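You operate a simulated robot arm through the tools that you are given. There is no shell and no other tool. Be economical: measure what you need, move in short steps, check, and stop when the job is done.

You run a simulated two-armed robot. Do the job below in one go: nothing can be reset, and whatever is moved stays where it is left.

Task
Put one of the collars from the upkeep bench on top of the blue cartridge. Then put the blue brush from the upkeep bench on top of the yellow wear block. Then take the spacer from the black-edged bench and leave it on the white-edged bench. Then put the crate with the orange handle on the black-edged bench away on the second shelf from the bottom of the steel rack. The order counts. Set down upright: crate with the orange handle.

It is judged by the outcome, as a careful person would: the job done as asked, and still so three seconds after it is handed in. It fails if anything else is knocked over, pushed out of place, dropped, spilled or broken.

Robot
Two 7-joint arms with three-finger grippers on one trunk, on a base that drives. Base frame: it is fixed to the floor where the robot stands at the start and does not move with it; the origin is under the middle of the robot, x ahead of it, y to its left, z up; the surface under the hand at the start is at about z = 0.86. Units: m, rad, N and s.
The left shoulder is at the start at [0.07, 0.146, 1.212], the right one opposite. With the tool pointing down near the work surface each hand reaches from about 0.28 to 0.68 m from the robot's upright axis, wherever it stands, measured 20 degrees to its own side. Places, roughly: blue brush (3x3x12 cm) [0.6, 1.2, 0.9]; blue cartridge (7x7x13 cm) [0.6, 0.6, 0.9]; collar [0.5, 0, 0.75]; crate with the orange handle [-10, 5, 0.75]; second shelf of the steel rack [-1.5, 7.1, 0.8]; spacer [-9.75, 4.75, 0.75]; white-edged bench [-8, 5, 0.9]; yellow wear block [-2.75, -0.5, 1]. Payload 2.2 kg a hand.
Tool frame (each hand has its own): the origin (TCP) lies between the finger pads and is the grasp point; the fingertips stand 0.028 m ahead of it; z points along the fingers, y is the line along which they close. The gripper opens to 0.102 m. The gripper's body begins 0.071 m behind the TCP.
Orientation is that of the tool frame in the base frame, as a unit quaternion [w, x, y, z]. With the fingers straight down and closing along the base's y, the tool's x points along the base's -x, its y along +y and its z along -z.

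Tools
- The arms move only by the tool arm_command. It takes "left_targets", "right_targets" or both (then of equal length, played together; a hand with none holds still); each is a list of rows, each a list of 7 numbers: the turn, a rotation vector about the tool's x, y, z in units of 45 degrees (1.0 is 45 degrees), then the shift along the tool's x, y, z in units of 300 mm (1.0 is 300 mm), then the gripper command, from -1 (fully open) to 1 (shut), values between in proportion. In form: [[wx, wy, wz, tx, ty, tz, gripper], ...]. A call has 1 to 10 rows; each row is the pose to reach, as a shift and turn from the pose commanded when the call began, along the tool's axes at that moment. A call with a number of a shift or a turn outside -1 to 1 is refused whole. A row lasts 0.2 s, in which the tool goes at most 0.05 m and 0.15 rad; a call with a longer step from one row to the next is refused whole, and so is a gripper value outside its range. Where a pose cannot be reached the arm comes as near as it can. A force on the tool above 40 N (or 10 N above the force at the start of the call, whichever is more), or a blocked arm, ends the call early, and 0.2 s more pass. The fingers move at their own pace and stop on an object; they squeeze with about 35 N. The grip force told is the motor's: it shows also when the fingers shut on nothing. Time passes only in rows, and 0.2 s behind the last, so rows that repeat a pose let the fingers close. It gives the time, the measured TCP pose, the force on the tool (base axes), the opening and the grip force at its end, in the units of the frame above (readings bear some noise), with the torque about the TCP (base axes, N m) and any sound that the robot's microphone picked up.
- Cameras (640 x 400 px; columns grow to the right, rows downward): "scene" is now at [0.1117, 0.0522, 1.4291]; the picture's right is [0.64, -0.77, 0.00], its down [-0.53, -0.44, -0.73] and it looks along [0.56, 0.47, -0.68] (base axes); focal length 255 px, centre (320, 200). "left" rides on the left gripper at [0.072, 0.038, -0.086] in its tool frame; the picture's right is [-0.46, 0.89, 0.00], its down [-0.60, -0.32, -0.73] and it looks along [-0.65, -0.34, 0.68] (tool axes); focal length 256 px, centre (320, 200). "right" rides on the right gripper at [0.069, 0.044, -0.086] in its tool frame; the picture's right is [-0.53, 0.85, 0.00], its down [-0.58, -0.36, -0.73] and it looks along [-0.62, -0.39, 0.68] (tool axes); focal length 256 px, centre (320, 200). There is no depth. A picture from a camera that has moved, and an enlarged one, comes with that camera's place and axes in the base frame and with its lens.
- camera(camera): a new picture of that camera. It takes no simulated time.
- raise_lower(by): slides the trunk up (or, below 0, down) by that many m; the arms and the scene camera ride with it, the base frame stays. It gives what a move gives, with no picture.
- steer(legs): drives the robot by 1 to 6 legs, each [ahead, left, turn to the left] in m, m and rad, along the robot's own axes; the way and the turn of a leg run together, so that a leg with both is an arc; at most 1.5 m and 3.142 rad a leg. The arms and the cameras ride along, it lands a little off, and it stops where it bumps. It gives what a move gives.
- head_to(pan, tilt): turns the head with the scene camera to pan (to the left, within 1.501 rad either way) and tilt (down, from -0.506 to 1.204), counted from straight ahead of the robot. It gives what a move gives.
- close_up(camera, box): a new picture of the part [left, top, right, bottom] of that camera's present view, enlarged. It takes no simulated time.
- finish_job(): hands the job in; it is judged then, once.

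Work in short steps. Places have to be worked out from the pictures, the camera data and where the tool is seen: move nearer, look again, correct. Check each grasp and each placing, and mend what went wrong. You have 165 turns and 118 pictures in all, those below and enlarged ones among them. Open the grippers and draw the arms clear of the work before you hand the job in, unless the task says otherwise; then end with one line.

The tools are called after "Request:" as a command line: name --argument value ..., lists and objects as JSON in quotes. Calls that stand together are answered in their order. arm_command: Moves the arms, as the interface text tells. Its arguments: {"type":"object","properties":{"left_targets":{"type":"array","items":{"type":"array","items":{"type":"number"}}},"right_targets":{"type":"array","items":{"type":"array","items":{"type":"number"}}}},"required":[]} The other tools are called the same way: raise_lower (by) slides the trunk up or down; steer (legs) drives the base; head_to (pan, tilt) turns the head that bears the scene camera; camera (camera) takes a picture; close_up (camera, box) takes an enlarged picture of a part of a camera's view; finish_job () hands the job in.

At the start:

```text
clock: 0.0
left_eef_pos: [0.2798, 0.3917, 1.1854]
left_tcp_rot: [0.0, -0.001, 1.0, -0.001]
left_contact_force: [0.3, -0.4, -0.5]
left_moment: [-0.01, -0.01, 0.02]
left_opening: 0.102
left_gripper_force: 0.1
right_eef_pos: [0.4101, 0.0521, 1.1684]
right_tcp_rot: [0.0, 0.0, 1.0, 0.001]
right_contact_force: [0.5, 0.1, 0.0]
right_moment: [-0.01, 0.0, 0.0]
right_opening: 0.1017
right_gripper_force: 0.0
trunk travel left (down, up): [-0.75, 0.19]
robot x, y, heading: [0.0034, -0.0022, -0.005]
head pan, tilt: [0.691, 0.75]
```

scene: 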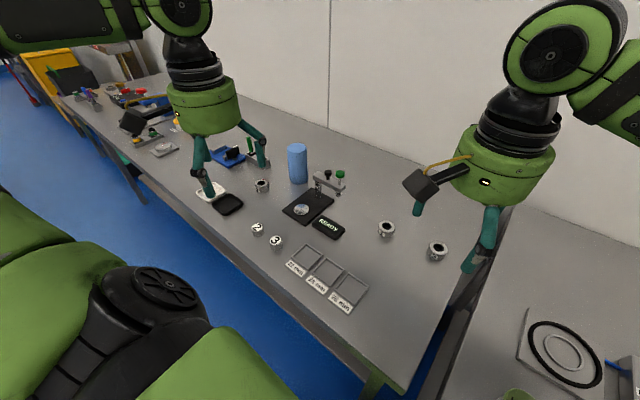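
right: 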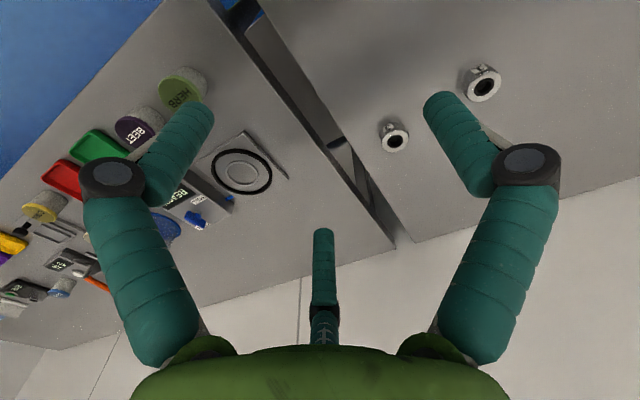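
left: 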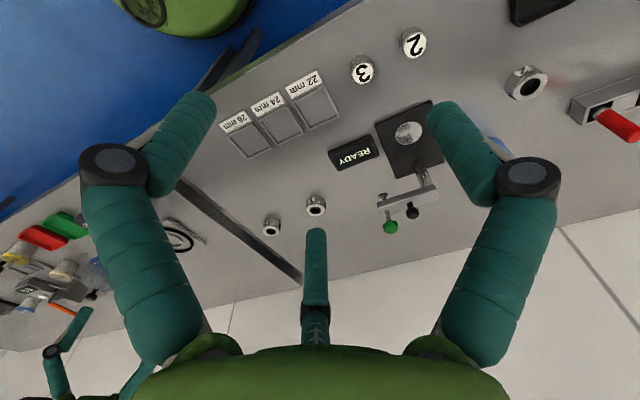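

I'll look around the first bench more closely to identify the collars, the cartridge and the brush.

Request:
close_up --camera "scene" --box '[220, 120, 480, 290]'

Request:
close_up --camera "scene" --box '[20, 40, 280, 210]'

Request:
close_up --camera "right" --box '[360, 40, 540, 160]'

```text
2.35 times, centred on (350, 205) of scene
camera zoom: at [0.1117, 0.0522, 1.4291], right [0.64, -0.77, 0.0], down [-0.53, -0.44, -0.73], along [0.56, 0.47, -0.68], focal length 599 px, centre (249, 188)
```

zoom: 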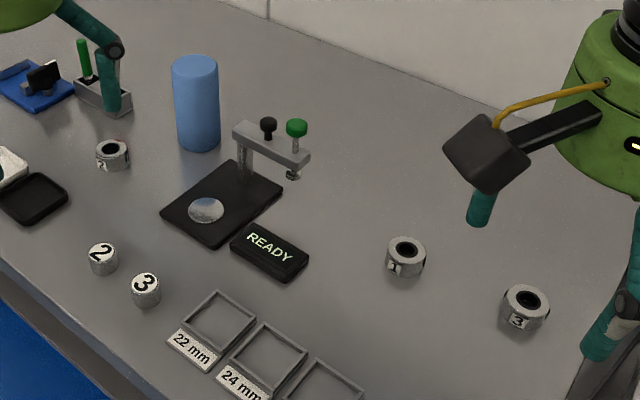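

```text
2.35 times, centred on (150, 125) of scene
camera zoom: at [0.1117, 0.0522, 1.4291], right [0.64, -0.77, 0.0], down [-0.53, -0.44, -0.73], along [0.56, 0.47, -0.68], focal length 599 px, centre (720, 376)
```

zoom: 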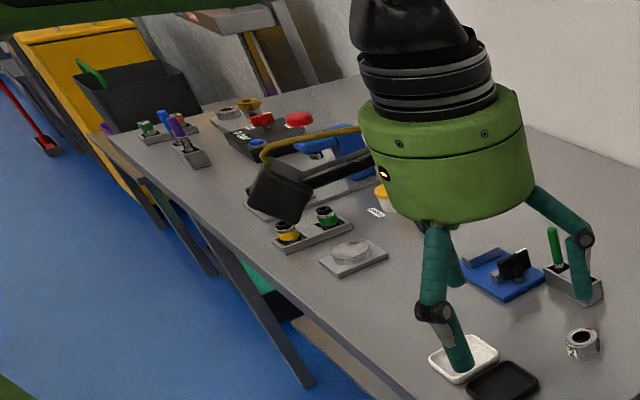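

```text
3.33 times, centred on (450, 100) of right
camera zoom: at [0.3411, 0.0951, 1.253], right [0.53, 0.85, 0.0], down [0.58, -0.36, 0.73], along [0.62, -0.39, -0.68], focal length 853 px, centre (-113, 533)
```

zoom: 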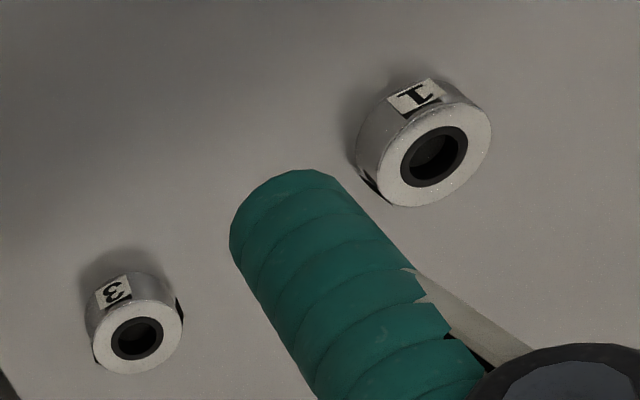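

Collar 2 sits closest to the cartridge (roughly (0.50,0.64) and (0.59,0.56)), so both can be reached from one place. I drive left 0.4 m along the bench and look again.

Request:
steer --legs '[[0, 0.4, 0]]'

Request:
head_to --pan 0.3 --tilt 0.85

Request:
camera --camera "scene"

Request:
camera --camera "left"

```text
clock: 2.5
left_eef_pos: [0.2774, 0.7916, 1.186]
left_tcp_rot: [0.0, -0.002, 1.0, 0.0]
left_contact_force: [0.2, -0.5, 0.1]
left_moment: [0.03, -0.01, -0.02]
left_opening: 0.1019
left_gripper_force: 0.0
right_eef_pos: [0.4094, 0.454, 1.1677]
right_tcp_rot: [0.0, -0.002, 1.0, 0.0]
right_contact_force: [-0.3, 0.6, 0.5]
right_moment: [0.01, -0.01, 0.04]
right_opening: 0.1021
right_gripper_force: 0.1
trunk travel left (down, up): [-0.75, 0.19]
robot x, y, heading: [-0.0012, 0.4002, -0.0]
head pan, tilt: [0.691, 0.75]
```

```text
clock: 3.4
left_eef_pos: [0.2779, 0.7936, 1.1857]
left_tcp_rot: [0.0, -0.002, 1.0, 0.0]
left_contact_force: [0.4, -0.3, -0.8]
left_moment: [-0.03, 0.04, 0.02]
left_opening: 0.1022
left_gripper_force: 0.0
right_eef_pos: [0.4093, 0.4558, 1.1671]
right_tcp_rot: [0.0, -0.002, 1.0, 0.0]
right_contact_force: [0.8, 0.7, 0.3]
right_moment: [0.01, 0.01, -0.02]
right_opening: 0.102
right_gripper_force: 0.1
trunk travel left (down, up): [-0.75, 0.19]
robot x, y, heading: [0.0053, 0.4036, 0.005]
head pan, tilt: [0.3, 0.85]
```

```text
111 pictures are left
camera scene: at [0.1218, 0.425, 1.4211], right [0.3, -0.95, 0.0], down [-0.72, -0.23, -0.66], along [0.63, 0.2, -0.75], focal length 255 px, centre (320, 200)
```

scene: 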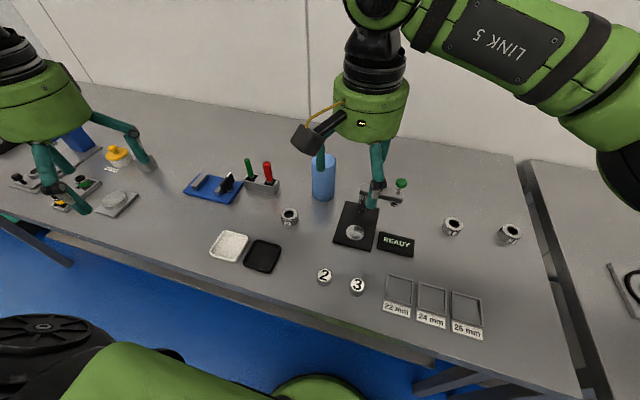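

```text
110 pictures are left
camera left: at [0.2044, 0.8308, 1.272], right [0.46, 0.89, 0.0], down [0.61, -0.31, 0.73], along [0.65, -0.34, -0.68], focal length 256 px, centre (320, 200)
```

left: 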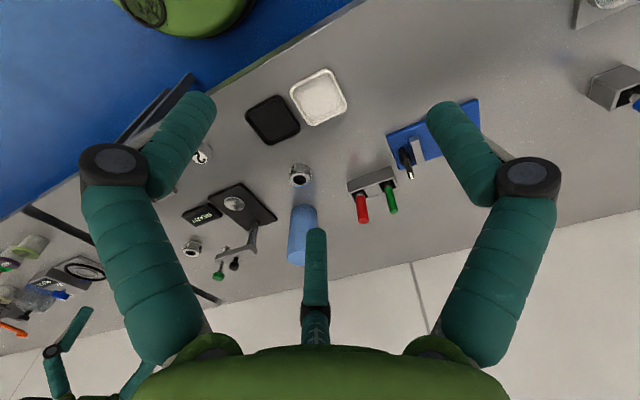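

Both views put collar 2 at about (0.495,0.632) and the cartridge at about (0.615,0.575). I draw the right hand away and bring the left above the collar.

Request:
arm_command --left_targets '[[0, 0, 0, -0.09, -0.07, 0.07, -1], [0, 0, 0, -0.18, -0.14, 0.13, -1], [0, 0, 0, -0.27, -0.21, 0.2, -1], [0, 0, 0, -0.36, -0.28, 0.27, -1], [0, 0, 0, -0.45, -0.35, 0.34, -1], [0, 0, 0, -0.54, -0.42, 0.4, -1], [0, 0, 0, -0.63, -0.49, 0.45, -1], [0, 0, 0, -0.72, -0.537, 0.5, -1]]' --right_targets '[[0, 0, 0, 0.05, -0.12, 0, -1], [0, 0, 0, 0.1, -0.24, 0, -1], [0, 0, 0, 0.15, -0.36, 0, -1], [0, 0, 0, 0.2, -0.48, 0, -1], [0, 0, 0, 0.25, -0.6, 0, -1], [0, 0, 0, 0.3, -0.7, 0, -1], [0, 0, 0, 0.3, -0.75, 0, -1], [0, 0, 0, 0.3, -0.75, 0, -1]]'

Request:
camera --camera "left"

Request:
camera --camera "scene"

```text
clock: 5.2
left_eef_pos: [0.4968, 0.6317, 1.0342]
left_tcp_rot: [0.0, -0.001, 1.0, -0.001]
left_contact_force: [-0.3, 0.9, 0.4]
left_moment: [0.02, 0.04, -0.02]
left_opening: 0.1019
left_gripper_force: 0.0
right_eef_pos: [0.3204, 0.2302, 1.1661]
right_tcp_rot: [-0.001, -0.002, 1.0, 0.0]
right_contact_force: [0.9, -0.1, 0.3]
right_moment: [0.03, 0.04, -0.01]
right_opening: 0.1021
right_gripper_force: 0.0
trunk travel left (down, up): [-0.75, 0.19]
robot x, y, heading: [-0.0022, 0.4011, 0.003]
head pan, tilt: [0.3, 0.85]
```

```text
109 pictures are left
camera left: at [0.4244, 0.6693, 1.1218], right [0.46, 0.89, 0.0], down [0.61, -0.31, 0.73], along [0.65, -0.34, -0.68], focal length 256 px, centre (320, 200)
```

left: 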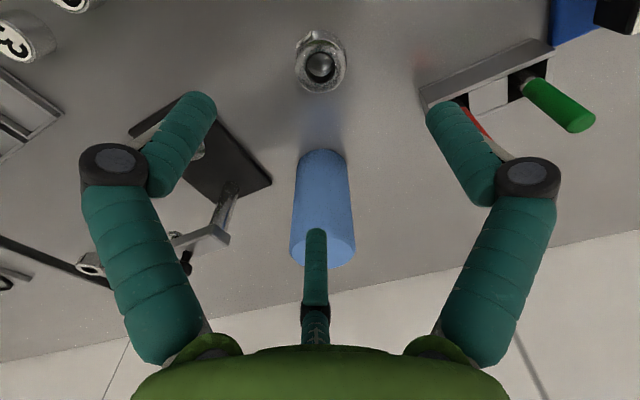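

```text
108 pictures are left
camera scene: at [0.124, 0.4243, 1.4209], right [0.3, -0.95, 0.0], down [-0.72, -0.22, -0.66], along [0.63, 0.2, -0.75], focal length 255 px, centre (320, 200)
```

scene: 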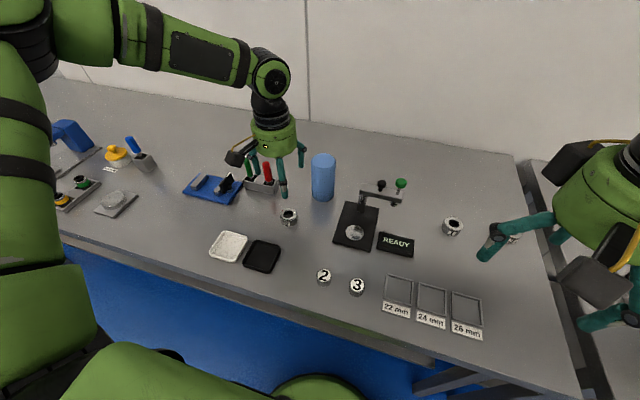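

The hand is right over collar 2 (about 43 mm wide). I descend to TCP z≈0.893 so the fingertips stop just above the bench.

Request:
arm_command --left_targets '[[0, 0, 0, 0, 0, 0.13, -1], [0, 0, 0, 0, 0, 0.26, -1], [0, 0, 0, 0, 0, 0.36, -1], [0, 0, 0, 0, 0, 0.42, -1], [0, 0, 0, 0, 0, 0.465, -1], [0, 0, 0, 0, 0, 0.465, -1]]'

Request:
camera --camera "left"

Request:
close_up --camera "scene" --box '[220, 130, 380, 260]'

```text
clock: 6.6
left_eef_pos: [0.4874, 0.6358, 0.9027]
left_tcp_rot: [0.001, -0.002, 1.0, -0.001]
left_contact_force: [-0.1, 1.0, 1.0]
left_moment: [-0.02, 0.01, 0.0]
left_opening: 0.1019
left_gripper_force: 0.0
left hand out of reach, approached as far as the arm can: row 5, 6
right_eef_pos: [0.319, 0.2304, 1.168]
right_tcp_rot: [0.0, -0.002, 1.0, 0.001]
right_contact_force: [0.5, 0.6, 0.3]
right_moment: [0.0, 0.02, 0.02]
right_opening: 0.1021
right_gripper_force: 0.1
trunk travel left (down, up): [-0.75, 0.19]
robot x, y, heading: [-0.0022, 0.406, 0.001]
head pan, tilt: [0.3, 0.85]
```

```text
107 pictures are left
camera left: at [0.4148, 0.6735, 0.9894], right [0.46, 0.89, 0.0], down [0.6, -0.31, 0.73], along [0.65, -0.34, -0.68], focal length 256 px, centre (320, 200)
```

left: 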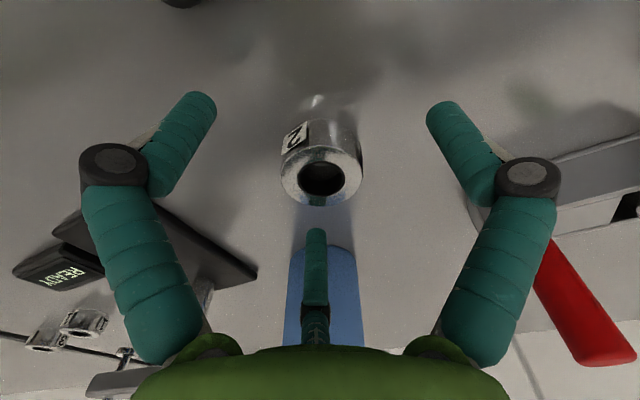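

```text
3.08 times, centred on (300, 195) of scene
camera zoom: at [0.1217, 0.4244, 1.4211], right [0.3, -0.95, 0.0], down [-0.72, -0.22, -0.66], along [0.63, 0.2, -0.75], focal length 783 px, centre (382, 215)
```

zoom: 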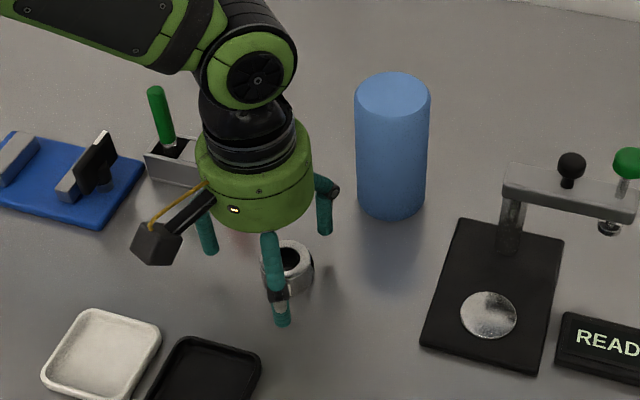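

The arm ran out of reach about 10 mm short and drifted in x. I go back up, then will use the trunk for the last part of the descent.

Request:
arm_command --left_targets '[[0, 0, 0, 0, 0, -0.12, -1], [0, 0, 0, 0, 0, -0.22, -1], [0, 0, 0, 0, 0, -0.22, -1]]'

```text
clock: 7.4
left_eef_pos: [0.4891, 0.6372, 0.9647]
left_tcp_rot: [-0.001, -0.002, 1.0, 0.0]
left_contact_force: [0.2, 1.0, -0.5]
left_moment: [-0.01, 0.03, 0.0]
left_opening: 0.102
left_gripper_force: 0.0
right_eef_pos: [0.3203, 0.2312, 1.1676]
right_tcp_rot: [0.0, -0.001, 1.0, 0.0]
right_contact_force: [0.3, 0.2, 0.2]
right_moment: [-0.02, -0.02, 0.0]
right_opening: 0.102
right_gripper_force: 0.0
trunk travel left (down, up): [-0.75, 0.19]
robot x, y, heading: [-0.003, 0.4017, -0.003]
head pan, tilt: [0.3, 0.85]
```

The pose now counts from where the arm really was. I correct by (+9,−6) mm and then lower the trunk 70 mm.

Request:
arm_command --left_targets '[[0, 0, 0, -0.031, -0.022, 0, -1], [0, 0, 0, -0.031, -0.022, 0, -1]]'

Request:
raise_lower --by -0.07

Request:
camera --camera "left"

```text
clock: 8.0
left_eef_pos: [0.497, 0.6295, 0.9664]
left_tcp_rot: [0.0, -0.002, 1.0, 0.0]
left_contact_force: [-0.2, -0.5, 0.2]
left_moment: [0.01, 0.03, 0.0]
left_opening: 0.1022
left_gripper_force: 0.0
right_eef_pos: [0.3198, 0.2314, 1.1672]
right_tcp_rot: [0.0, -0.002, 1.0, 0.0]
right_contact_force: [0.1, -0.1, 0.4]
right_moment: [0.01, 0.01, 0.0]
right_opening: 0.1023
right_gripper_force: 0.1
trunk travel left (down, up): [-0.75, 0.19]
robot x, y, heading: [0.0016, 0.3992, 0.004]
head pan, tilt: [0.3, 0.85]
```

```text
clock: 9.0
left_eef_pos: [0.4973, 0.6295, 0.8967]
left_tcp_rot: [0.0, -0.002, 1.0, -0.001]
left_contact_force: [0.5, 0.7, -0.5]
left_moment: [0.0, -0.02, 0.0]
left_opening: 0.1018
left_gripper_force: 0.1
right_eef_pos: [0.3198, 0.2307, 1.097]
right_tcp_rot: [0.0, -0.001, 1.0, 0.0]
right_contact_force: [-0.6, 0.1, 0.2]
right_moment: [-0.02, -0.02, -0.04]
right_opening: 0.1022
right_gripper_force: 0.0
trunk travel left (down, up): [-0.68, 0.26]
robot x, y, heading: [0.0003, 0.4004, 0.003]
head pan, tilt: [0.3, 0.85]
```

```text
105 pictures are left
camera left: at [0.4249, 0.667, 0.9827], right [0.46, 0.89, 0.0], down [0.6, -0.31, 0.73], along [0.65, -0.34, -0.68], focal length 256 px, centre (320, 200)
```

left: 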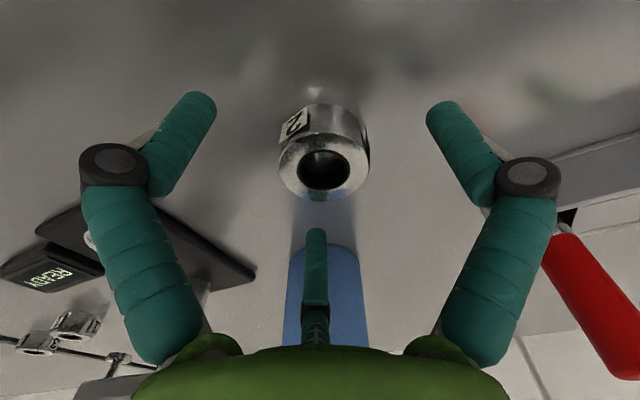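

Collar is centred between the fingers; I close the left gripper.

Request:
arm_command --left_targets '[[0, 0, 0, 0, 0, 0, 1], [0, 0, 0, 0, 0, 0, 1], [0, 0, 0, 0, 0, 0, 1], [0, 0, 0, 0, 0, 0, 1]]'

Request:
camera --camera "left"

```text
clock: 10.0
left_eef_pos: [0.4988, 0.629, 0.8982]
left_tcp_rot: [0.003, -0.002, 1.0, -0.001]
left_contact_force: [5.2, 1.3, 13.1]
left_moment: [-0.23, -0.1, 0.08]
left_opening: 0.042
left_gripper_force: 35.3
right_eef_pos: [0.3189, 0.2299, 1.0981]
right_tcp_rot: [0.0, -0.002, 1.0, 0.0]
right_contact_force: [0.4, 0.2, 0.5]
right_moment: [0.0, 0.01, 0.01]
right_opening: 0.1021
right_gripper_force: 0.1
trunk travel left (down, up): [-0.68, 0.26]
robot x, y, heading: [0.0001, 0.397, 0.0]
head pan, tilt: [0.3, 0.85]
```

```text
104 pictures are left
camera left: at [0.4253, 0.6667, 0.9838], right [0.46, 0.89, 0.0], down [0.6, -0.31, 0.73], along [0.65, -0.34, -0.68], focal length 256 px, centre (320, 200)
```

left: 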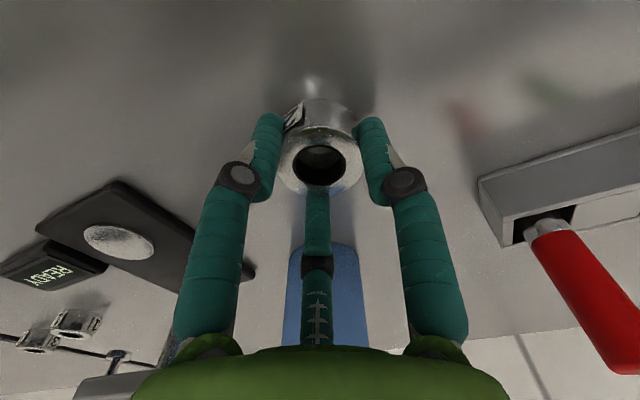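

Grip holds at 42 mm. I lift straight up 0.19 m.

Request:
arm_command --left_targets '[[0, 0, 0, 0, 0, -0.1, 1], [0, 0, 0, 0, 0, -0.22, 1], [0, 0, 0, 0, 0, -0.36, 1], [0, 0, 0, 0, 0, -0.5, 1], [0, 0, 0, 0, 0, -0.62, 1], [0, 0, 0, 0, 0, -0.62, 1]]'

Request:
camera --camera "left"

Request:
camera --camera "scene"

```text
clock: 11.4
left_eef_pos: [0.4994, 0.6342, 1.0801]
left_tcp_rot: [0.0, -0.001, 1.0, -0.001]
left_contact_force: [-0.7, 0.5, -2.2]
left_moment: [-0.04, 0.0, -0.01]
left_opening: 0.0419
left_gripper_force: 35.0
right_eef_pos: [0.3206, 0.2301, 1.0972]
right_tcp_rot: [0.0, -0.001, 1.0, 0.0]
right_contact_force: [0.0, 0.2, -0.1]
right_moment: [-0.02, 0.0, 0.04]
right_opening: 0.102
right_gripper_force: 0.1
trunk travel left (down, up): [-0.68, 0.26]
robot x, y, heading: [-0.0017, 0.4008, 0.006]
head pan, tilt: [0.3, 0.85]
```

```text
103 pictures are left
camera left: at [0.4269, 0.6702, 1.1671], right [0.46, 0.89, 0.0], down [0.61, -0.31, 0.73], along [0.65, -0.34, -0.68], focal length 256 px, centre (320, 200)
```

left: 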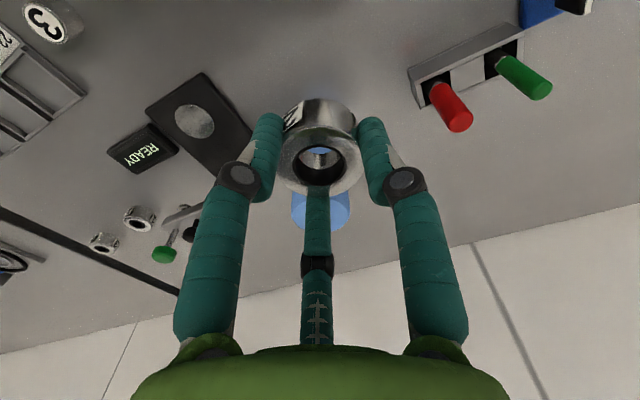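

```text
102 pictures are left
camera scene: at [0.1225, 0.4249, 1.351], right [0.3, -0.95, 0.0], down [-0.72, -0.22, -0.66], along [0.63, 0.2, -0.75], focal length 255 px, centre (320, 200)
```

scene: 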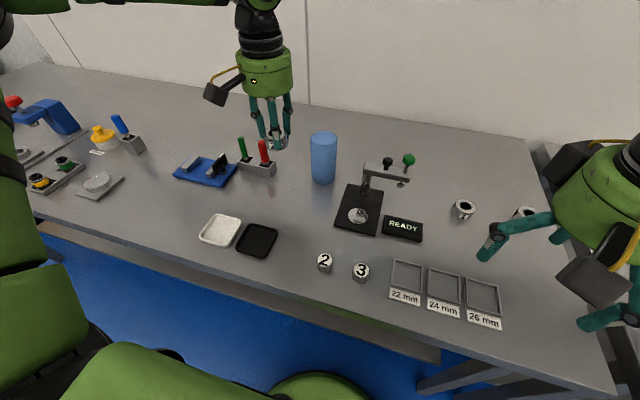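

Collar held; cartridge axis at about (0.614,0.573), top ≈0.99, consistent across three views. I move over it at the current height.

Request:
arm_command --left_targets '[[0, 0, 0, -0.1, -0.053, 0, 1], [0, 0, 0, -0.2, -0.106, 0, 1], [0, 0, 0, -0.3, -0.16, 0, 1], [0, 0, 0, -0.383, -0.203, 0, 1], [0, 0, 0, -0.383, -0.203, 0, 1]]'

Request:
camera --camera "left"

Request:
close_up --camera "scene" --box '[260, 70, 388, 200]'

```text
clock: 12.6
left_eef_pos: [0.5515, 0.6121, 1.0693]
left_tcp_rot: [0.0, -0.003, 1.0, -0.001]
left_contact_force: [-0.4, 0.2, -2.9]
left_moment: [0.02, 0.0, -0.01]
left_opening: 0.042
left_gripper_force: 35.4
left hand out of reach, approached as far as the arm can: row 2, 3, 4, 5
right_eef_pos: [0.3202, 0.2303, 1.0969]
right_tcp_rot: [0.0, -0.001, 1.0, 0.0]
right_contact_force: [-0.6, -0.7, 0.1]
right_moment: [0.0, 0.03, 0.0]
right_opening: 0.1019
right_gripper_force: 0.1
trunk travel left (down, up): [-0.68, 0.26]
robot x, y, heading: [-0.0019, 0.4013, 0.008]
head pan, tilt: [0.3, 0.85]
```

```text
101 pictures are left
camera left: at [0.4783, 0.6486, 1.1559], right [0.46, 0.89, 0.0], down [0.6, -0.31, 0.73], along [0.65, -0.34, -0.68], focal length 256 px, centre (320, 200)
```

left: 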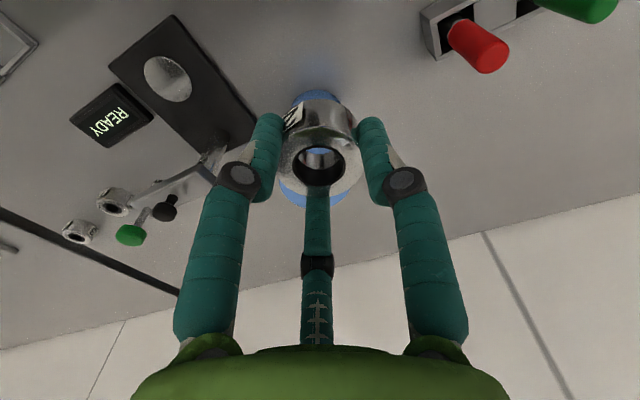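

```text
3.08 times, centred on (324, 135) of scene
camera zoom: at [0.1222, 0.4247, 1.351], right [0.3, -0.95, 0.0], down [-0.72, -0.22, -0.66], along [0.63, 0.2, -0.75], focal length 783 px, centre (308, 400)
```

zoom: 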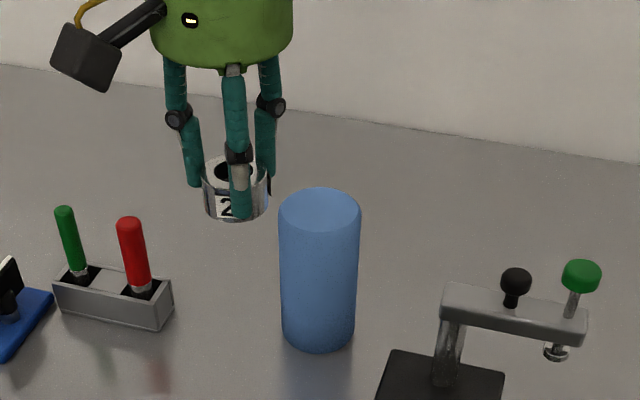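

Out of reach with the trunk this low. I raise the trunk 0.15 m so the hand works further below the shoulder, then try the horizontal move again.

Request:
raise_lower --by 0.15

Request:
arm_command --left_targets '[[0, 0, 0, -0.07, -0.04, 0.1, 1], [0, 0, 0, -0.14, -0.08, 0.2, 1], [0, 0, 0, -0.208, -0.13, 0.3, 1], [0, 0, 0, -0.208, -0.13, 0.4, 1], [0, 0, 0, -0.208, -0.13, 0.4, 1]]'

```text
clock: 14.4
left_eef_pos: [0.5512, 0.6109, 1.2194]
left_tcp_rot: [0.0, -0.002, 1.0, -0.001]
left_contact_force: [-0.4, -0.2, -2.2]
left_moment: [-0.01, 0.0, 0.01]
left_opening: 0.0415
left_gripper_force: 35.8
right_eef_pos: [0.3211, 0.2307, 1.2478]
right_tcp_rot: [0.0, -0.002, 1.0, 0.0]
right_contact_force: [-0.1, 0.3, -0.1]
right_moment: [0.0, 0.02, -0.04]
right_opening: 0.1022
right_gripper_force: 0.0
trunk travel left (down, up): [-0.83, 0.11]
robot x, y, heading: [-0.0031, 0.4008, 0.005]
head pan, tilt: [0.3, 0.85]
```

```text
clock: 15.6
left_eef_pos: [0.5516, 0.6155, 1.1154]
left_tcp_rot: [0.0, -0.002, 1.0, -0.001]
left_contact_force: [0.5, 0.1, -2.3]
left_moment: [0.01, 0.0, 0.03]
left_opening: 0.042
left_gripper_force: 35.0
left hand out of reach, approached as far as the arm can: row 1, 2, 3, 4, 5
right_eef_pos: [0.3192, 0.2299, 1.2473]
right_tcp_rot: [-0.001, -0.002, 1.0, 0.0]
right_contact_force: [0.7, 0.6, 0.3]
right_moment: [0.03, 0.02, -0.02]
right_opening: 0.1021
right_gripper_force: 0.1
trunk travel left (down, up): [-0.83, 0.11]
robot x, y, heading: [0.0011, 0.4047, 0.002]
head pan, tilt: [0.3, 0.85]
```

The limit at x≈0.55 is the same at both heights, so it may be a wrist limit. I test whether yawing the tool (about 35°) frees more reach.

Request:
arm_command --left_targets '[[0, 0, 0.19, 0, 0, 0, 1], [0, 0, 0.38, 0, 0, 0, 1], [0, 0, 0.57, 0, 0, 0, 1], [0, 0, 0.76, 0, 0, 0, 1], [0, 0, 0.76, -0.1, -0.06, 0, 1], [0, 0, 0.76, -0.2, -0.14, 0, 1], [0, 0, 0.76, -0.2, -0.14, 0, 1]]'

```text
clock: 17.2
left_eef_pos: [0.5494, 0.6099, 1.1227]
left_tcp_rot: [0.001, 0.293, 0.956, -0.001]
left_contact_force: [0.1, -0.6, -2.1]
left_moment: [0.01, -0.01, 0.05]
left_opening: 0.0418
left_gripper_force: 35.1
left hand out of reach, approached as far as the arm can: row 5, 6, 7
right_eef_pos: [0.3201, 0.2306, 1.2477]
right_tcp_rot: [0.0, -0.002, 1.0, 0.0]
right_contact_force: [0.1, -0.8, -0.6]
right_moment: [0.01, 0.0, -0.01]
right_opening: 0.1019
right_gripper_force: 0.0
trunk travel left (down, up): [-0.83, 0.11]
robot x, y, heading: [-0.0024, 0.3996, -0.001]
head pan, tilt: [0.3, 0.85]
```

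Yaw isn't the limit; it's plain reach. I turn the head down to see how much space is between the base and the bench.

Request:
head_to --pan 0 --tilt 1.2

Request:
camera --camera "scene"

```text
clock: 18.0
left_eef_pos: [0.5487, 0.6108, 1.1245]
left_tcp_rot: [0.001, 0.293, 0.956, -0.002]
left_contact_force: [0.2, 0.3, -2.4]
left_moment: [0.03, 0.02, -0.02]
left_opening: 0.0417
left_gripper_force: 34.9
right_eef_pos: [0.3203, 0.2306, 1.2476]
right_tcp_rot: [0.0, -0.001, 1.0, 0.0]
right_contact_force: [-0.4, -0.5, 0.1]
right_moment: [0.02, 0.01, -0.01]
right_opening: 0.1021
right_gripper_force: 0.1
trunk travel left (down, up): [-0.83, 0.11]
robot x, y, heading: [-0.0046, 0.4029, 0.005]
head pan, tilt: [0.0, 1.201]
```

```text
99 pictures are left
camera scene: at [0.1036, 0.4015, 1.4774], right [0.0, -1.0, 0.0], down [-0.93, 0.0, -0.36], along [0.36, 0.0, -0.93], focal length 255 px, centre (320, 200)
```

scene: 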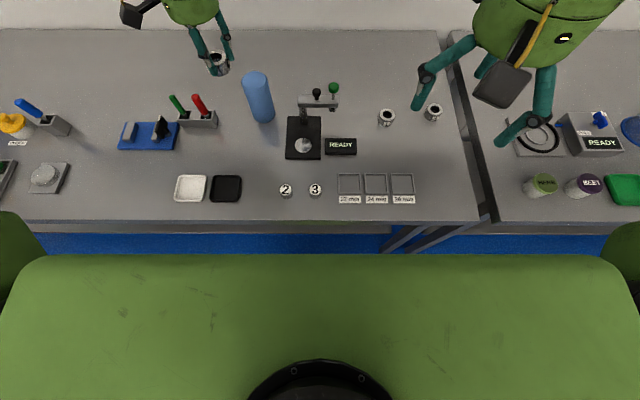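

The space under the bench is open and the chest has about 15 cm of clearance. I drive ahead 0.09 m; the held collar (bottom ≈1.08) passes well above the cartridge.

Request:
steer --legs '[[0.09, 0, 0]]'

Request:
camera --camera "scene"

```text
clock: 19.1
left_eef_pos: [0.6358, 0.6115, 1.1269]
left_tcp_rot: [0.003, 0.292, 0.957, 0.0]
left_contact_force: [-1.3, -0.4, -1.5]
left_moment: [0.01, 0.01, -0.01]
left_opening: 0.0418
left_gripper_force: 35.0
right_eef_pos: [0.4067, 0.2313, 1.249]
right_tcp_rot: [0.002, -0.002, 1.0, 0.0]
right_contact_force: [-0.8, 0.3, 0.0]
right_moment: [-0.01, -0.06, 0.01]
right_opening: 0.1019
right_gripper_force: 0.1
trunk travel left (down, up): [-0.83, 0.11]
robot x, y, heading: [0.0947, 0.3981, 0.003]
head pan, tilt: [0.0, 1.201]
```

```text
98 pictures are left
camera scene: at [0.1884, 0.4016, 1.4778], right [0.0, -1.0, 0.0], down [-0.93, 0.0, -0.37], along [0.37, 0.0, -0.93], focal length 255 px, centre (320, 200)
```

scene: 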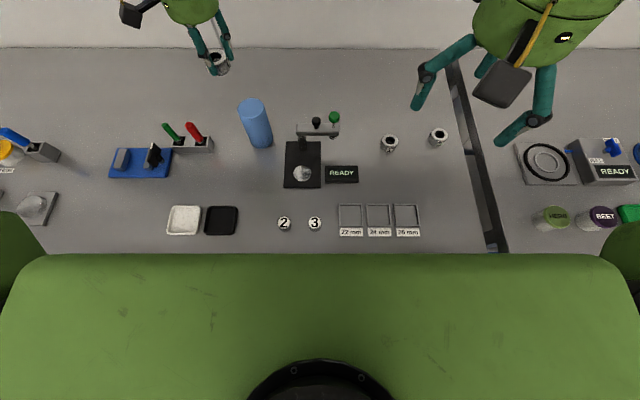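

Base moved 9 cm with nothing touched. I undo the yaw, move above the cartridge axis and come down to z≈1.065.

Request:
arm_command --left_targets '[[0, 0, -0.19, -0.005, -0.04, 0.0, 1], [0, 0, -0.38, -0.01, -0.08, 0.0, 1], [0, 0, -0.57, -0.016, -0.12, 0.05, 1], [0, 0, -0.76, -0.021, -0.145, 0.12, 1], [0, 0, -0.76, -0.021, -0.145, 0.2, 1], [0, 0, -0.76, -0.021, -0.145, 0.2, 1]]'

Request:
camera --camera "left"

Request:
head_to --pan 0.3 --tilt 0.75

Request:
close_up --camera "scene" --box '[240, 60, 400, 220]'

```text
clock: 20.5
left_eef_pos: [0.6029, 0.5854, 1.0709]
left_tcp_rot: [0.001, -0.002, 1.0, -0.002]
left_contact_force: [1.2, -0.4, -2.6]
left_moment: [-0.01, 0.04, 0.0]
left_opening: 0.042
left_gripper_force: 35.1
left hand out of reach, approached as far as the arm can: row 3, 4, 5, 6
right_eef_pos: [0.4104, 0.23, 1.248]
right_tcp_rot: [0.0, -0.002, 1.0, 0.0]
right_contact_force: [-0.3, 0.4, -0.2]
right_moment: [-0.03, 0.0, 0.03]
right_opening: 0.1021
right_gripper_force: 0.2
trunk travel left (down, up): [-0.83, 0.11]
robot x, y, heading: [0.0913, 0.402, 0.003]
head pan, tilt: [0.0, 1.201]
```

```text
97 pictures are left
camera left: at [0.5302, 0.6234, 1.1568], right [0.46, 0.89, 0.0], down [0.6, -0.31, 0.73], along [0.65, -0.34, -0.68], focal length 256 px, centre (320, 200)
```

left: 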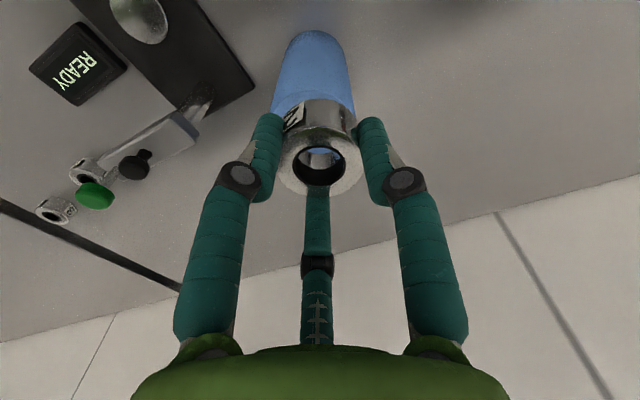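

```text
clock: 21.4
left_eef_pos: [0.6031, 0.5862, 1.0712]
left_tcp_rot: [0.001, -0.002, 1.0, -0.002]
left_contact_force: [0.0, 0.6, -2.6]
left_moment: [-0.02, -0.01, 0.0]
left_opening: 0.0417
left_gripper_force: 35.0
right_eef_pos: [0.4106, 0.2307, 1.2472]
right_tcp_rot: [0.0, -0.002, 1.0, 0.0]
right_contact_force: [0.6, 0.7, -0.6]
right_moment: [0.0, -0.01, 0.03]
right_opening: 0.1021
right_gripper_force: 0.1
trunk travel left (down, up): [-0.83, 0.11]
robot x, y, heading: [0.0875, 0.4047, 0.001]
head pan, tilt: [0.3, 0.75]
```

```text
2.50 times, centred on (320, 140) of scene
camera zoom: at [0.2167, 0.4262, 1.509], right [0.3, -0.95, 0.0], down [-0.65, -0.2, -0.73], along [0.7, 0.22, -0.68], focal length 636 px, centre (320, 350)
```

zoom: 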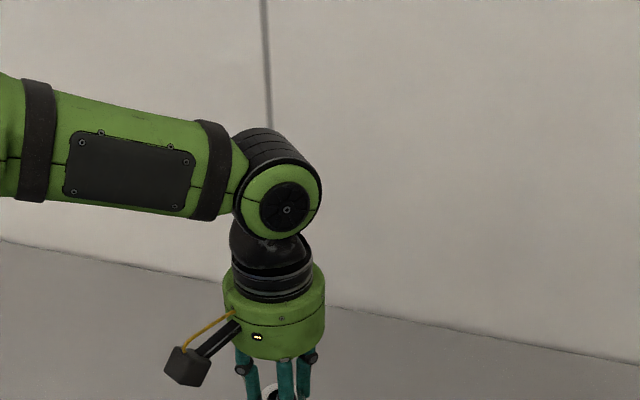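

Reach is best when the hand is only ~0.1 m below the shoulder. I raise the hand 0.12 m and centre it on (0.617,0.570), then will lower with the trunk.

Request:
arm_command --left_targets '[[0, 0, 0, 0, 0, -0.13, 1], [0, 0, 0, 0, 0, -0.26, 1], [0, 0, 0, -0.02, -0.02, -0.4, 1], [0, 0, 0, -0.047, -0.053, -0.4, 1], [0, 0, 0, -0.047, -0.053, -0.4, 1]]'

Request:
raise_lower --by -0.12

Request:
head_to --pan 0.3 --tilt 0.95

Request:
close_up --camera "scene" --box '[240, 40, 400, 200]'

Request:
camera --camera "left"

```text
clock: 22.6
left_eef_pos: [0.6164, 0.5724, 1.1928]
left_tcp_rot: [0.002, -0.003, 1.0, -0.002]
left_contact_force: [0.4, 1.2, -3.1]
left_moment: [0.01, -0.02, 0.01]
left_opening: 0.0418
left_gripper_force: 34.9
right_eef_pos: [0.4094, 0.2314, 1.2478]
right_tcp_rot: [0.001, -0.002, 1.0, 0.0]
right_contact_force: [-0.2, -0.3, -0.1]
right_moment: [0.01, 0.0, 0.0]
right_opening: 0.1019
right_gripper_force: 0.0
trunk travel left (down, up): [-0.83, 0.11]
robot x, y, heading: [0.0919, 0.403, 0.003]
head pan, tilt: [0.3, 0.75]
```

```text
clock: 24.1
left_eef_pos: [0.6156, 0.571, 1.0721]
left_tcp_rot: [0.002, -0.002, 1.0, -0.002]
left_contact_force: [-0.1, -0.4, -2.5]
left_moment: [-0.02, 0.01, 0.02]
left_opening: 0.0418
left_gripper_force: 35.5
right_eef_pos: [0.4094, 0.2317, 1.1285]
right_tcp_rot: [0.001, -0.002, 1.0, 0.0]
right_contact_force: [-0.3, -0.7, -1.1]
right_moment: [0.03, -0.02, 0.01]
right_opening: 0.1019
right_gripper_force: 0.1
trunk travel left (down, up): [-0.71, 0.23]
robot x, y, heading: [0.0848, 0.4058, 0.007]
head pan, tilt: [0.3, 0.75]
```

```text
clock: 24.9
left_eef_pos: [0.615, 0.5712, 1.0731]
left_tcp_rot: [0.002, -0.002, 1.0, -0.002]
left_contact_force: [1.1, 0.7, -1.7]
left_moment: [0.02, -0.02, 0.01]
left_opening: 0.0417
left_gripper_force: 34.9
right_eef_pos: [0.4107, 0.2309, 1.128]
right_tcp_rot: [0.0, -0.002, 1.0, 0.001]
right_contact_force: [0.1, -0.8, -0.3]
right_moment: [0.0, 0.01, 0.02]
right_opening: 0.102
right_gripper_force: 0.0
trunk travel left (down, up): [-0.71, 0.23]
robot x, y, heading: [0.0927, 0.4009, 0.005]
head pan, tilt: [0.3, 0.949]
```

```text
2.50 times, centred on (320, 120) of scene
camera zoom: at [0.2072, 0.4233, 1.3736], right [0.3, -0.95, 0.0], down [-0.78, -0.24, -0.58], along [0.56, 0.17, -0.81], focal length 636 px, centre (320, 400)
```

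zoom: 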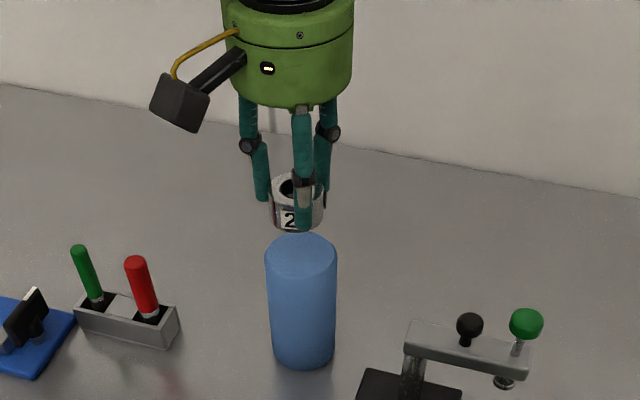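

```text
94 pictures are left
camera left: at [0.5426, 0.6094, 1.1583], right [0.46, 0.89, 0.0], down [0.6, -0.31, 0.73], along [0.65, -0.34, -0.68], focal length 256 px, centre (320, 200)
```

left: 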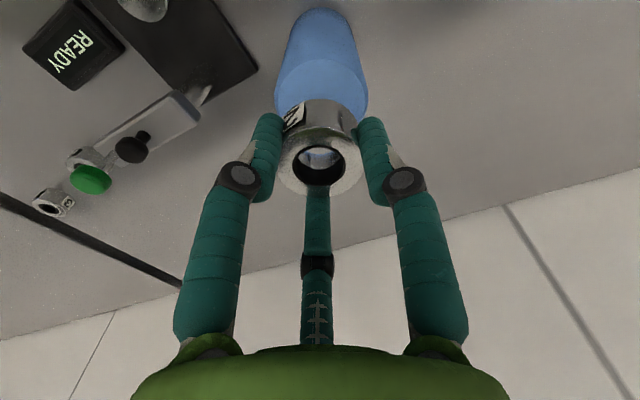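

All views agree that the collar is centred over the cartridge. I lower 30 mm by trunk, then creep down with the arm watching the force.

Request:
raise_lower --by -0.03

Request:
arm_command --left_targets '[[0, 0, 0, 0, 0, 0.01, 1], [0, 0, 0, 0, 0, 0.02, 1], [0, 0, 0, 0, 0, 0.03, 1], [0, 0, 0, 0, 0, 0.04, 1]]'

Request:
camera --camera "left"

Request:
close_up --camera "scene" --box '[270, 60, 370, 160]'

```text
clock: 25.6
left_eef_pos: [0.6166, 0.5727, 1.0416]
left_tcp_rot: [0.003, -0.002, 1.0, -0.002]
left_contact_force: [-0.5, -0.2, -2.1]
left_moment: [0.0, -0.03, -0.02]
left_opening: 0.042
left_gripper_force: 34.4
right_eef_pos: [0.4097, 0.2306, 1.0981]
right_tcp_rot: [0.0, -0.002, 1.0, 0.0]
right_contact_force: [0.6, 0.4, 0.1]
right_moment: [0.01, 0.04, -0.01]
right_opening: 0.1021
right_gripper_force: 0.1
trunk travel left (down, up): [-0.68, 0.26]
robot x, y, heading: [0.0902, 0.4024, -0.002]
head pan, tilt: [0.3, 0.949]
```

```text
clock: 26.6
left_eef_pos: [0.6146, 0.571, 1.0299]
left_tcp_rot: [0.001, -0.002, 1.0, -0.002]
left_contact_force: [0.2, -0.5, -2.4]
left_moment: [0.0, 0.02, 0.01]
left_opening: 0.0416
left_gripper_force: 35.4
right_eef_pos: [0.4089, 0.2306, 1.097]
right_tcp_rot: [0.0, -0.002, 1.0, 0.0]
right_contact_force: [-0.4, 0.2, 0.3]
right_moment: [-0.01, 0.0, 0.0]
right_opening: 0.1019
right_gripper_force: 0.0
trunk travel left (down, up): [-0.68, 0.26]
robot x, y, heading: [0.0867, 0.4044, 0.0]
head pan, tilt: [0.3, 0.949]
```

```text
93 pictures are left
camera left: at [0.5419, 0.6089, 1.1163], right [0.46, 0.89, 0.0], down [0.6, -0.31, 0.73], along [0.65, -0.34, -0.68], focal length 256 px, centre (320, 200)
```

left: 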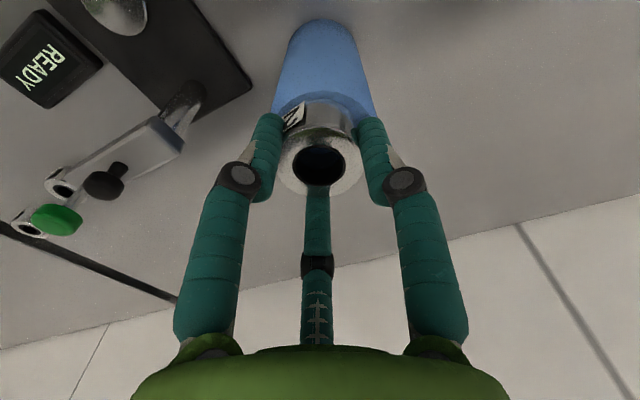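

```text
4.00 times, centred on (320, 110) of scene
camera zoom: at [0.2074, 0.4232, 1.3435], right [0.3, -0.95, 0.0], down [-0.78, -0.24, -0.58], along [0.56, 0.17, -0.81], focal length 1018 px, centre (320, 560)
```

zoom: 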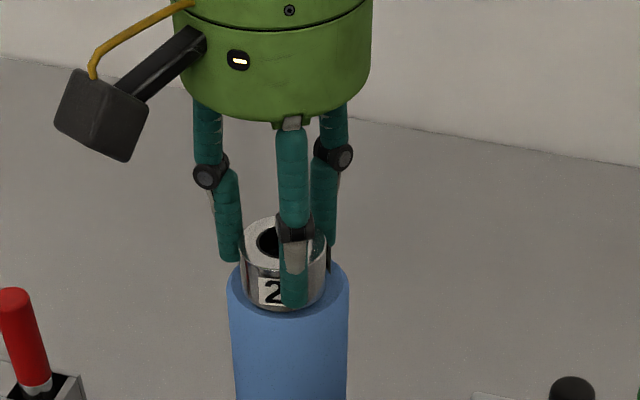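

Nearly in contact. I creep another few millimetres.

Request:
arm_command --left_targets '[[0, 0, 0, 0, 0, 0.007, 1], [0, 0, 0, 0, 0, 0.013, 1]]'

```text
clock: 27.2
left_eef_pos: [0.6148, 0.5707, 1.0288]
left_tcp_rot: [0.004, -0.002, 1.0, -0.002]
left_contact_force: [1.0, 0.9, 3.4]
left_moment: [0.09, 0.07, -0.02]
left_opening: 0.0421
left_gripper_force: 35.0
right_eef_pos: [0.4103, 0.2316, 1.0974]
right_tcp_rot: [0.0, -0.001, 1.0, 0.001]
right_contact_force: [0.5, 0.2, -0.2]
right_moment: [-0.02, -0.02, 0.03]
right_opening: 0.102
right_gripper_force: 0.2
trunk travel left (down, up): [-0.68, 0.26]
robot x, y, heading: [0.0857, 0.403, 0.002]
head pan, tilt: [0.3, 0.949]
```

Contact felt (+3.4 N). I open the fingers gently and rise.

Request:
arm_command --left_targets '[[0, 0, 0, 0, 0, 0, 0], [0, 0, 0, 0, 0, 0, -0.4], [0, 0, 0, 0, 0, 0, -1], [0, 0, 0, 0, 0, 0, -1], [0, 0, 0, 0, 0, -0.08, -1], [0, 0, 0, 0, 0, -0.2, -1], [0, 0, 0, 0, 0, -0.35, -1]]'

Request:
close_up --camera "scene" --box '[240, 40, 400, 200]'

Request:
camera --camera "left"

```text
clock: 28.8
left_eef_pos: [0.6047, 0.5834, 1.1274]
left_tcp_rot: [0.003, -0.003, 1.0, -0.003]
left_contact_force: [0.2, -0.6, 0.3]
left_moment: [0.0, 0.0, 0.0]
left_opening: 0.1021
left_gripper_force: 0.1
left hand out of reach, approached as far as the arm can: row 6, 7
right_eef_pos: [0.4089, 0.2302, 1.097]
right_tcp_rot: [0.0, -0.002, 1.0, 0.0]
right_contact_force: [0.0, 0.2, 0.2]
right_moment: [0.03, 0.01, -0.01]
right_opening: 0.102
right_gripper_force: 0.1
trunk travel left (down, up): [-0.68, 0.26]
robot x, y, heading: [0.0896, 0.4025, 0.006]
head pan, tilt: [0.3, 0.949]
```

```text
2.50 times, centred on (320, 120) of scene
camera zoom: at [0.2057, 0.4232, 1.3437], right [0.3, -0.95, 0.0], down [-0.78, -0.24, -0.58], along [0.56, 0.17, -0.81], focal length 636 px, centre (320, 400)
```

zoom: 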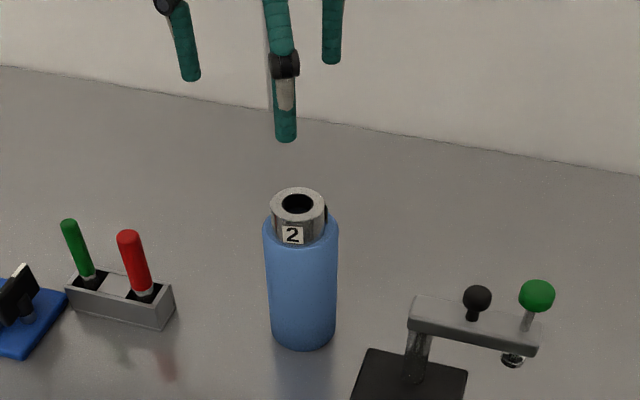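

```text
90 pictures are left
camera left: at [0.5308, 0.622, 1.2134], right [0.46, 0.89, 0.0], down [0.6, -0.31, 0.74], along [0.65, -0.34, -0.68], focal length 256 px, centre (320, 200)
```

left: 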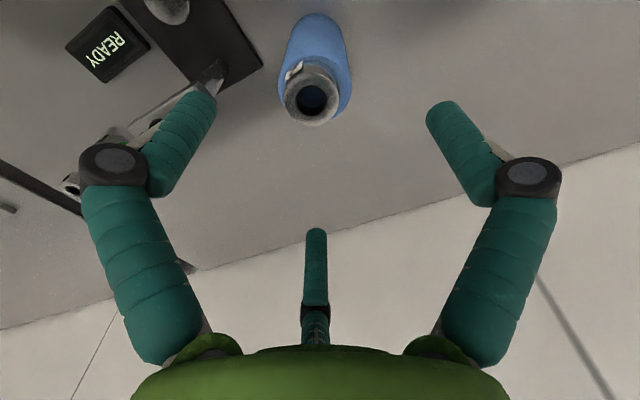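

Collar 2 rests squarely on the cartridge. Next the brush near (0.6,1.22): I raise the trunk, back off, and drive left 0.65 m.

Request:
raise_lower --by 0.1

Request:
steer --legs '[[-0.09, 0, 0], [0, 0.65, 0]]'

Request:
head_to --pan 0.2 --tilt 0.9

Request:
camera --camera "scene"

Request:
camera --camera "left"

```text
clock: 30.1
left_eef_pos: [0.6061, 0.5842, 1.2267]
left_tcp_rot: [0.003, -0.003, 1.0, -0.004]
left_contact_force: [0.8, 0.4, -0.5]
left_moment: [-0.01, -0.03, -0.01]
left_opening: 0.1016
left_gripper_force: 0.1
right_eef_pos: [0.4106, 0.2306, 1.1987]
right_tcp_rot: [0.0, -0.001, 1.0, 0.0]
right_contact_force: [0.6, -0.6, -0.8]
right_moment: [-0.01, 0.01, 0.03]
right_opening: 0.1021
right_gripper_force: 0.0
trunk travel left (down, up): [-0.78, 0.16]
robot x, y, heading: [0.09, 0.4029, 0.004]
head pan, tilt: [0.3, 0.949]
```

```text
clock: 34.5
left_eef_pos: [0.5059, 1.2491, 1.2273]
left_tcp_rot: [0.003, -0.01, 1.0, -0.002]
left_contact_force: [0.1, 0.0, 0.4]
left_moment: [0.04, -0.02, -0.02]
left_opening: 0.102
left_gripper_force: 0.1
right_eef_pos: [0.3166, 0.8944, 1.1966]
right_tcp_rot: [0.001, -0.008, 1.0, 0.001]
right_contact_force: [0.0, 0.2, 0.3]
right_moment: [0.02, 0.0, 0.01]
right_opening: 0.1017
right_gripper_force: 0.1
trunk travel left (down, up): [-0.78, 0.16]
robot x, y, heading: [-0.0091, 1.0603, 0.019]
head pan, tilt: [0.3, 0.949]
```

```text
clock: 35.2
left_eef_pos: [0.5056, 1.2514, 1.2272]
left_tcp_rot: [0.003, -0.01, 1.0, -0.003]
left_contact_force: [0.4, -0.5, 0.7]
left_moment: [0.02, 0.03, -0.03]
left_opening: 0.1019
left_gripper_force: 0.0
right_eef_pos: [0.3151, 0.8957, 1.1967]
right_tcp_rot: [0.0, -0.009, 1.0, 0.0]
right_contact_force: [-0.1, 1.4, 0.4]
right_moment: [0.01, 0.0, 0.0]
right_opening: 0.102
right_gripper_force: 0.1
trunk travel left (down, up): [-0.78, 0.16]
robot x, y, heading: [-0.0065, 1.06, 0.017]
head pan, tilt: [0.201, 0.901]
```

```text
89 pictures are left
camera scene: at [0.1144, 1.0786, 1.4472], right [0.22, -0.98, 0.0], down [-0.77, -0.17, -0.62], along [0.61, 0.13, -0.78], focal length 255 px, centre (320, 200)
```

scene: 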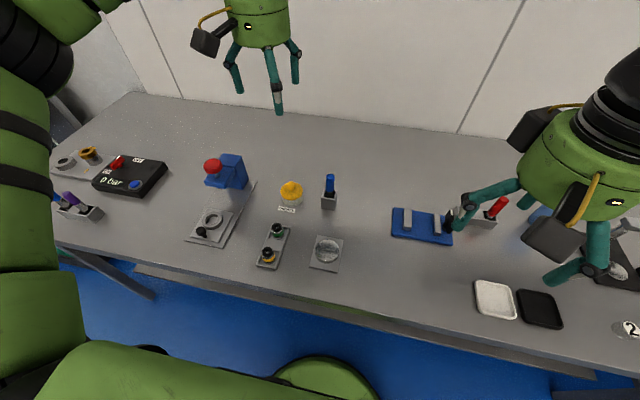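

```text
88 pictures are left
camera left: at [0.4321, 1.2879, 1.3127], right [0.45, 0.89, 0.0], down [0.61, -0.3, 0.74], along [0.66, -0.33, -0.68], focal length 256 px, centre (320, 200)
```

left: 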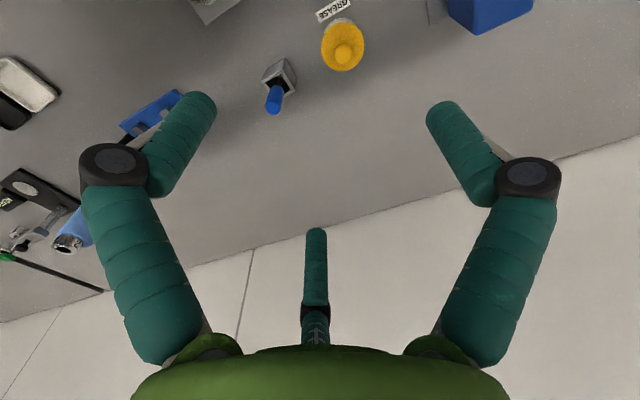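

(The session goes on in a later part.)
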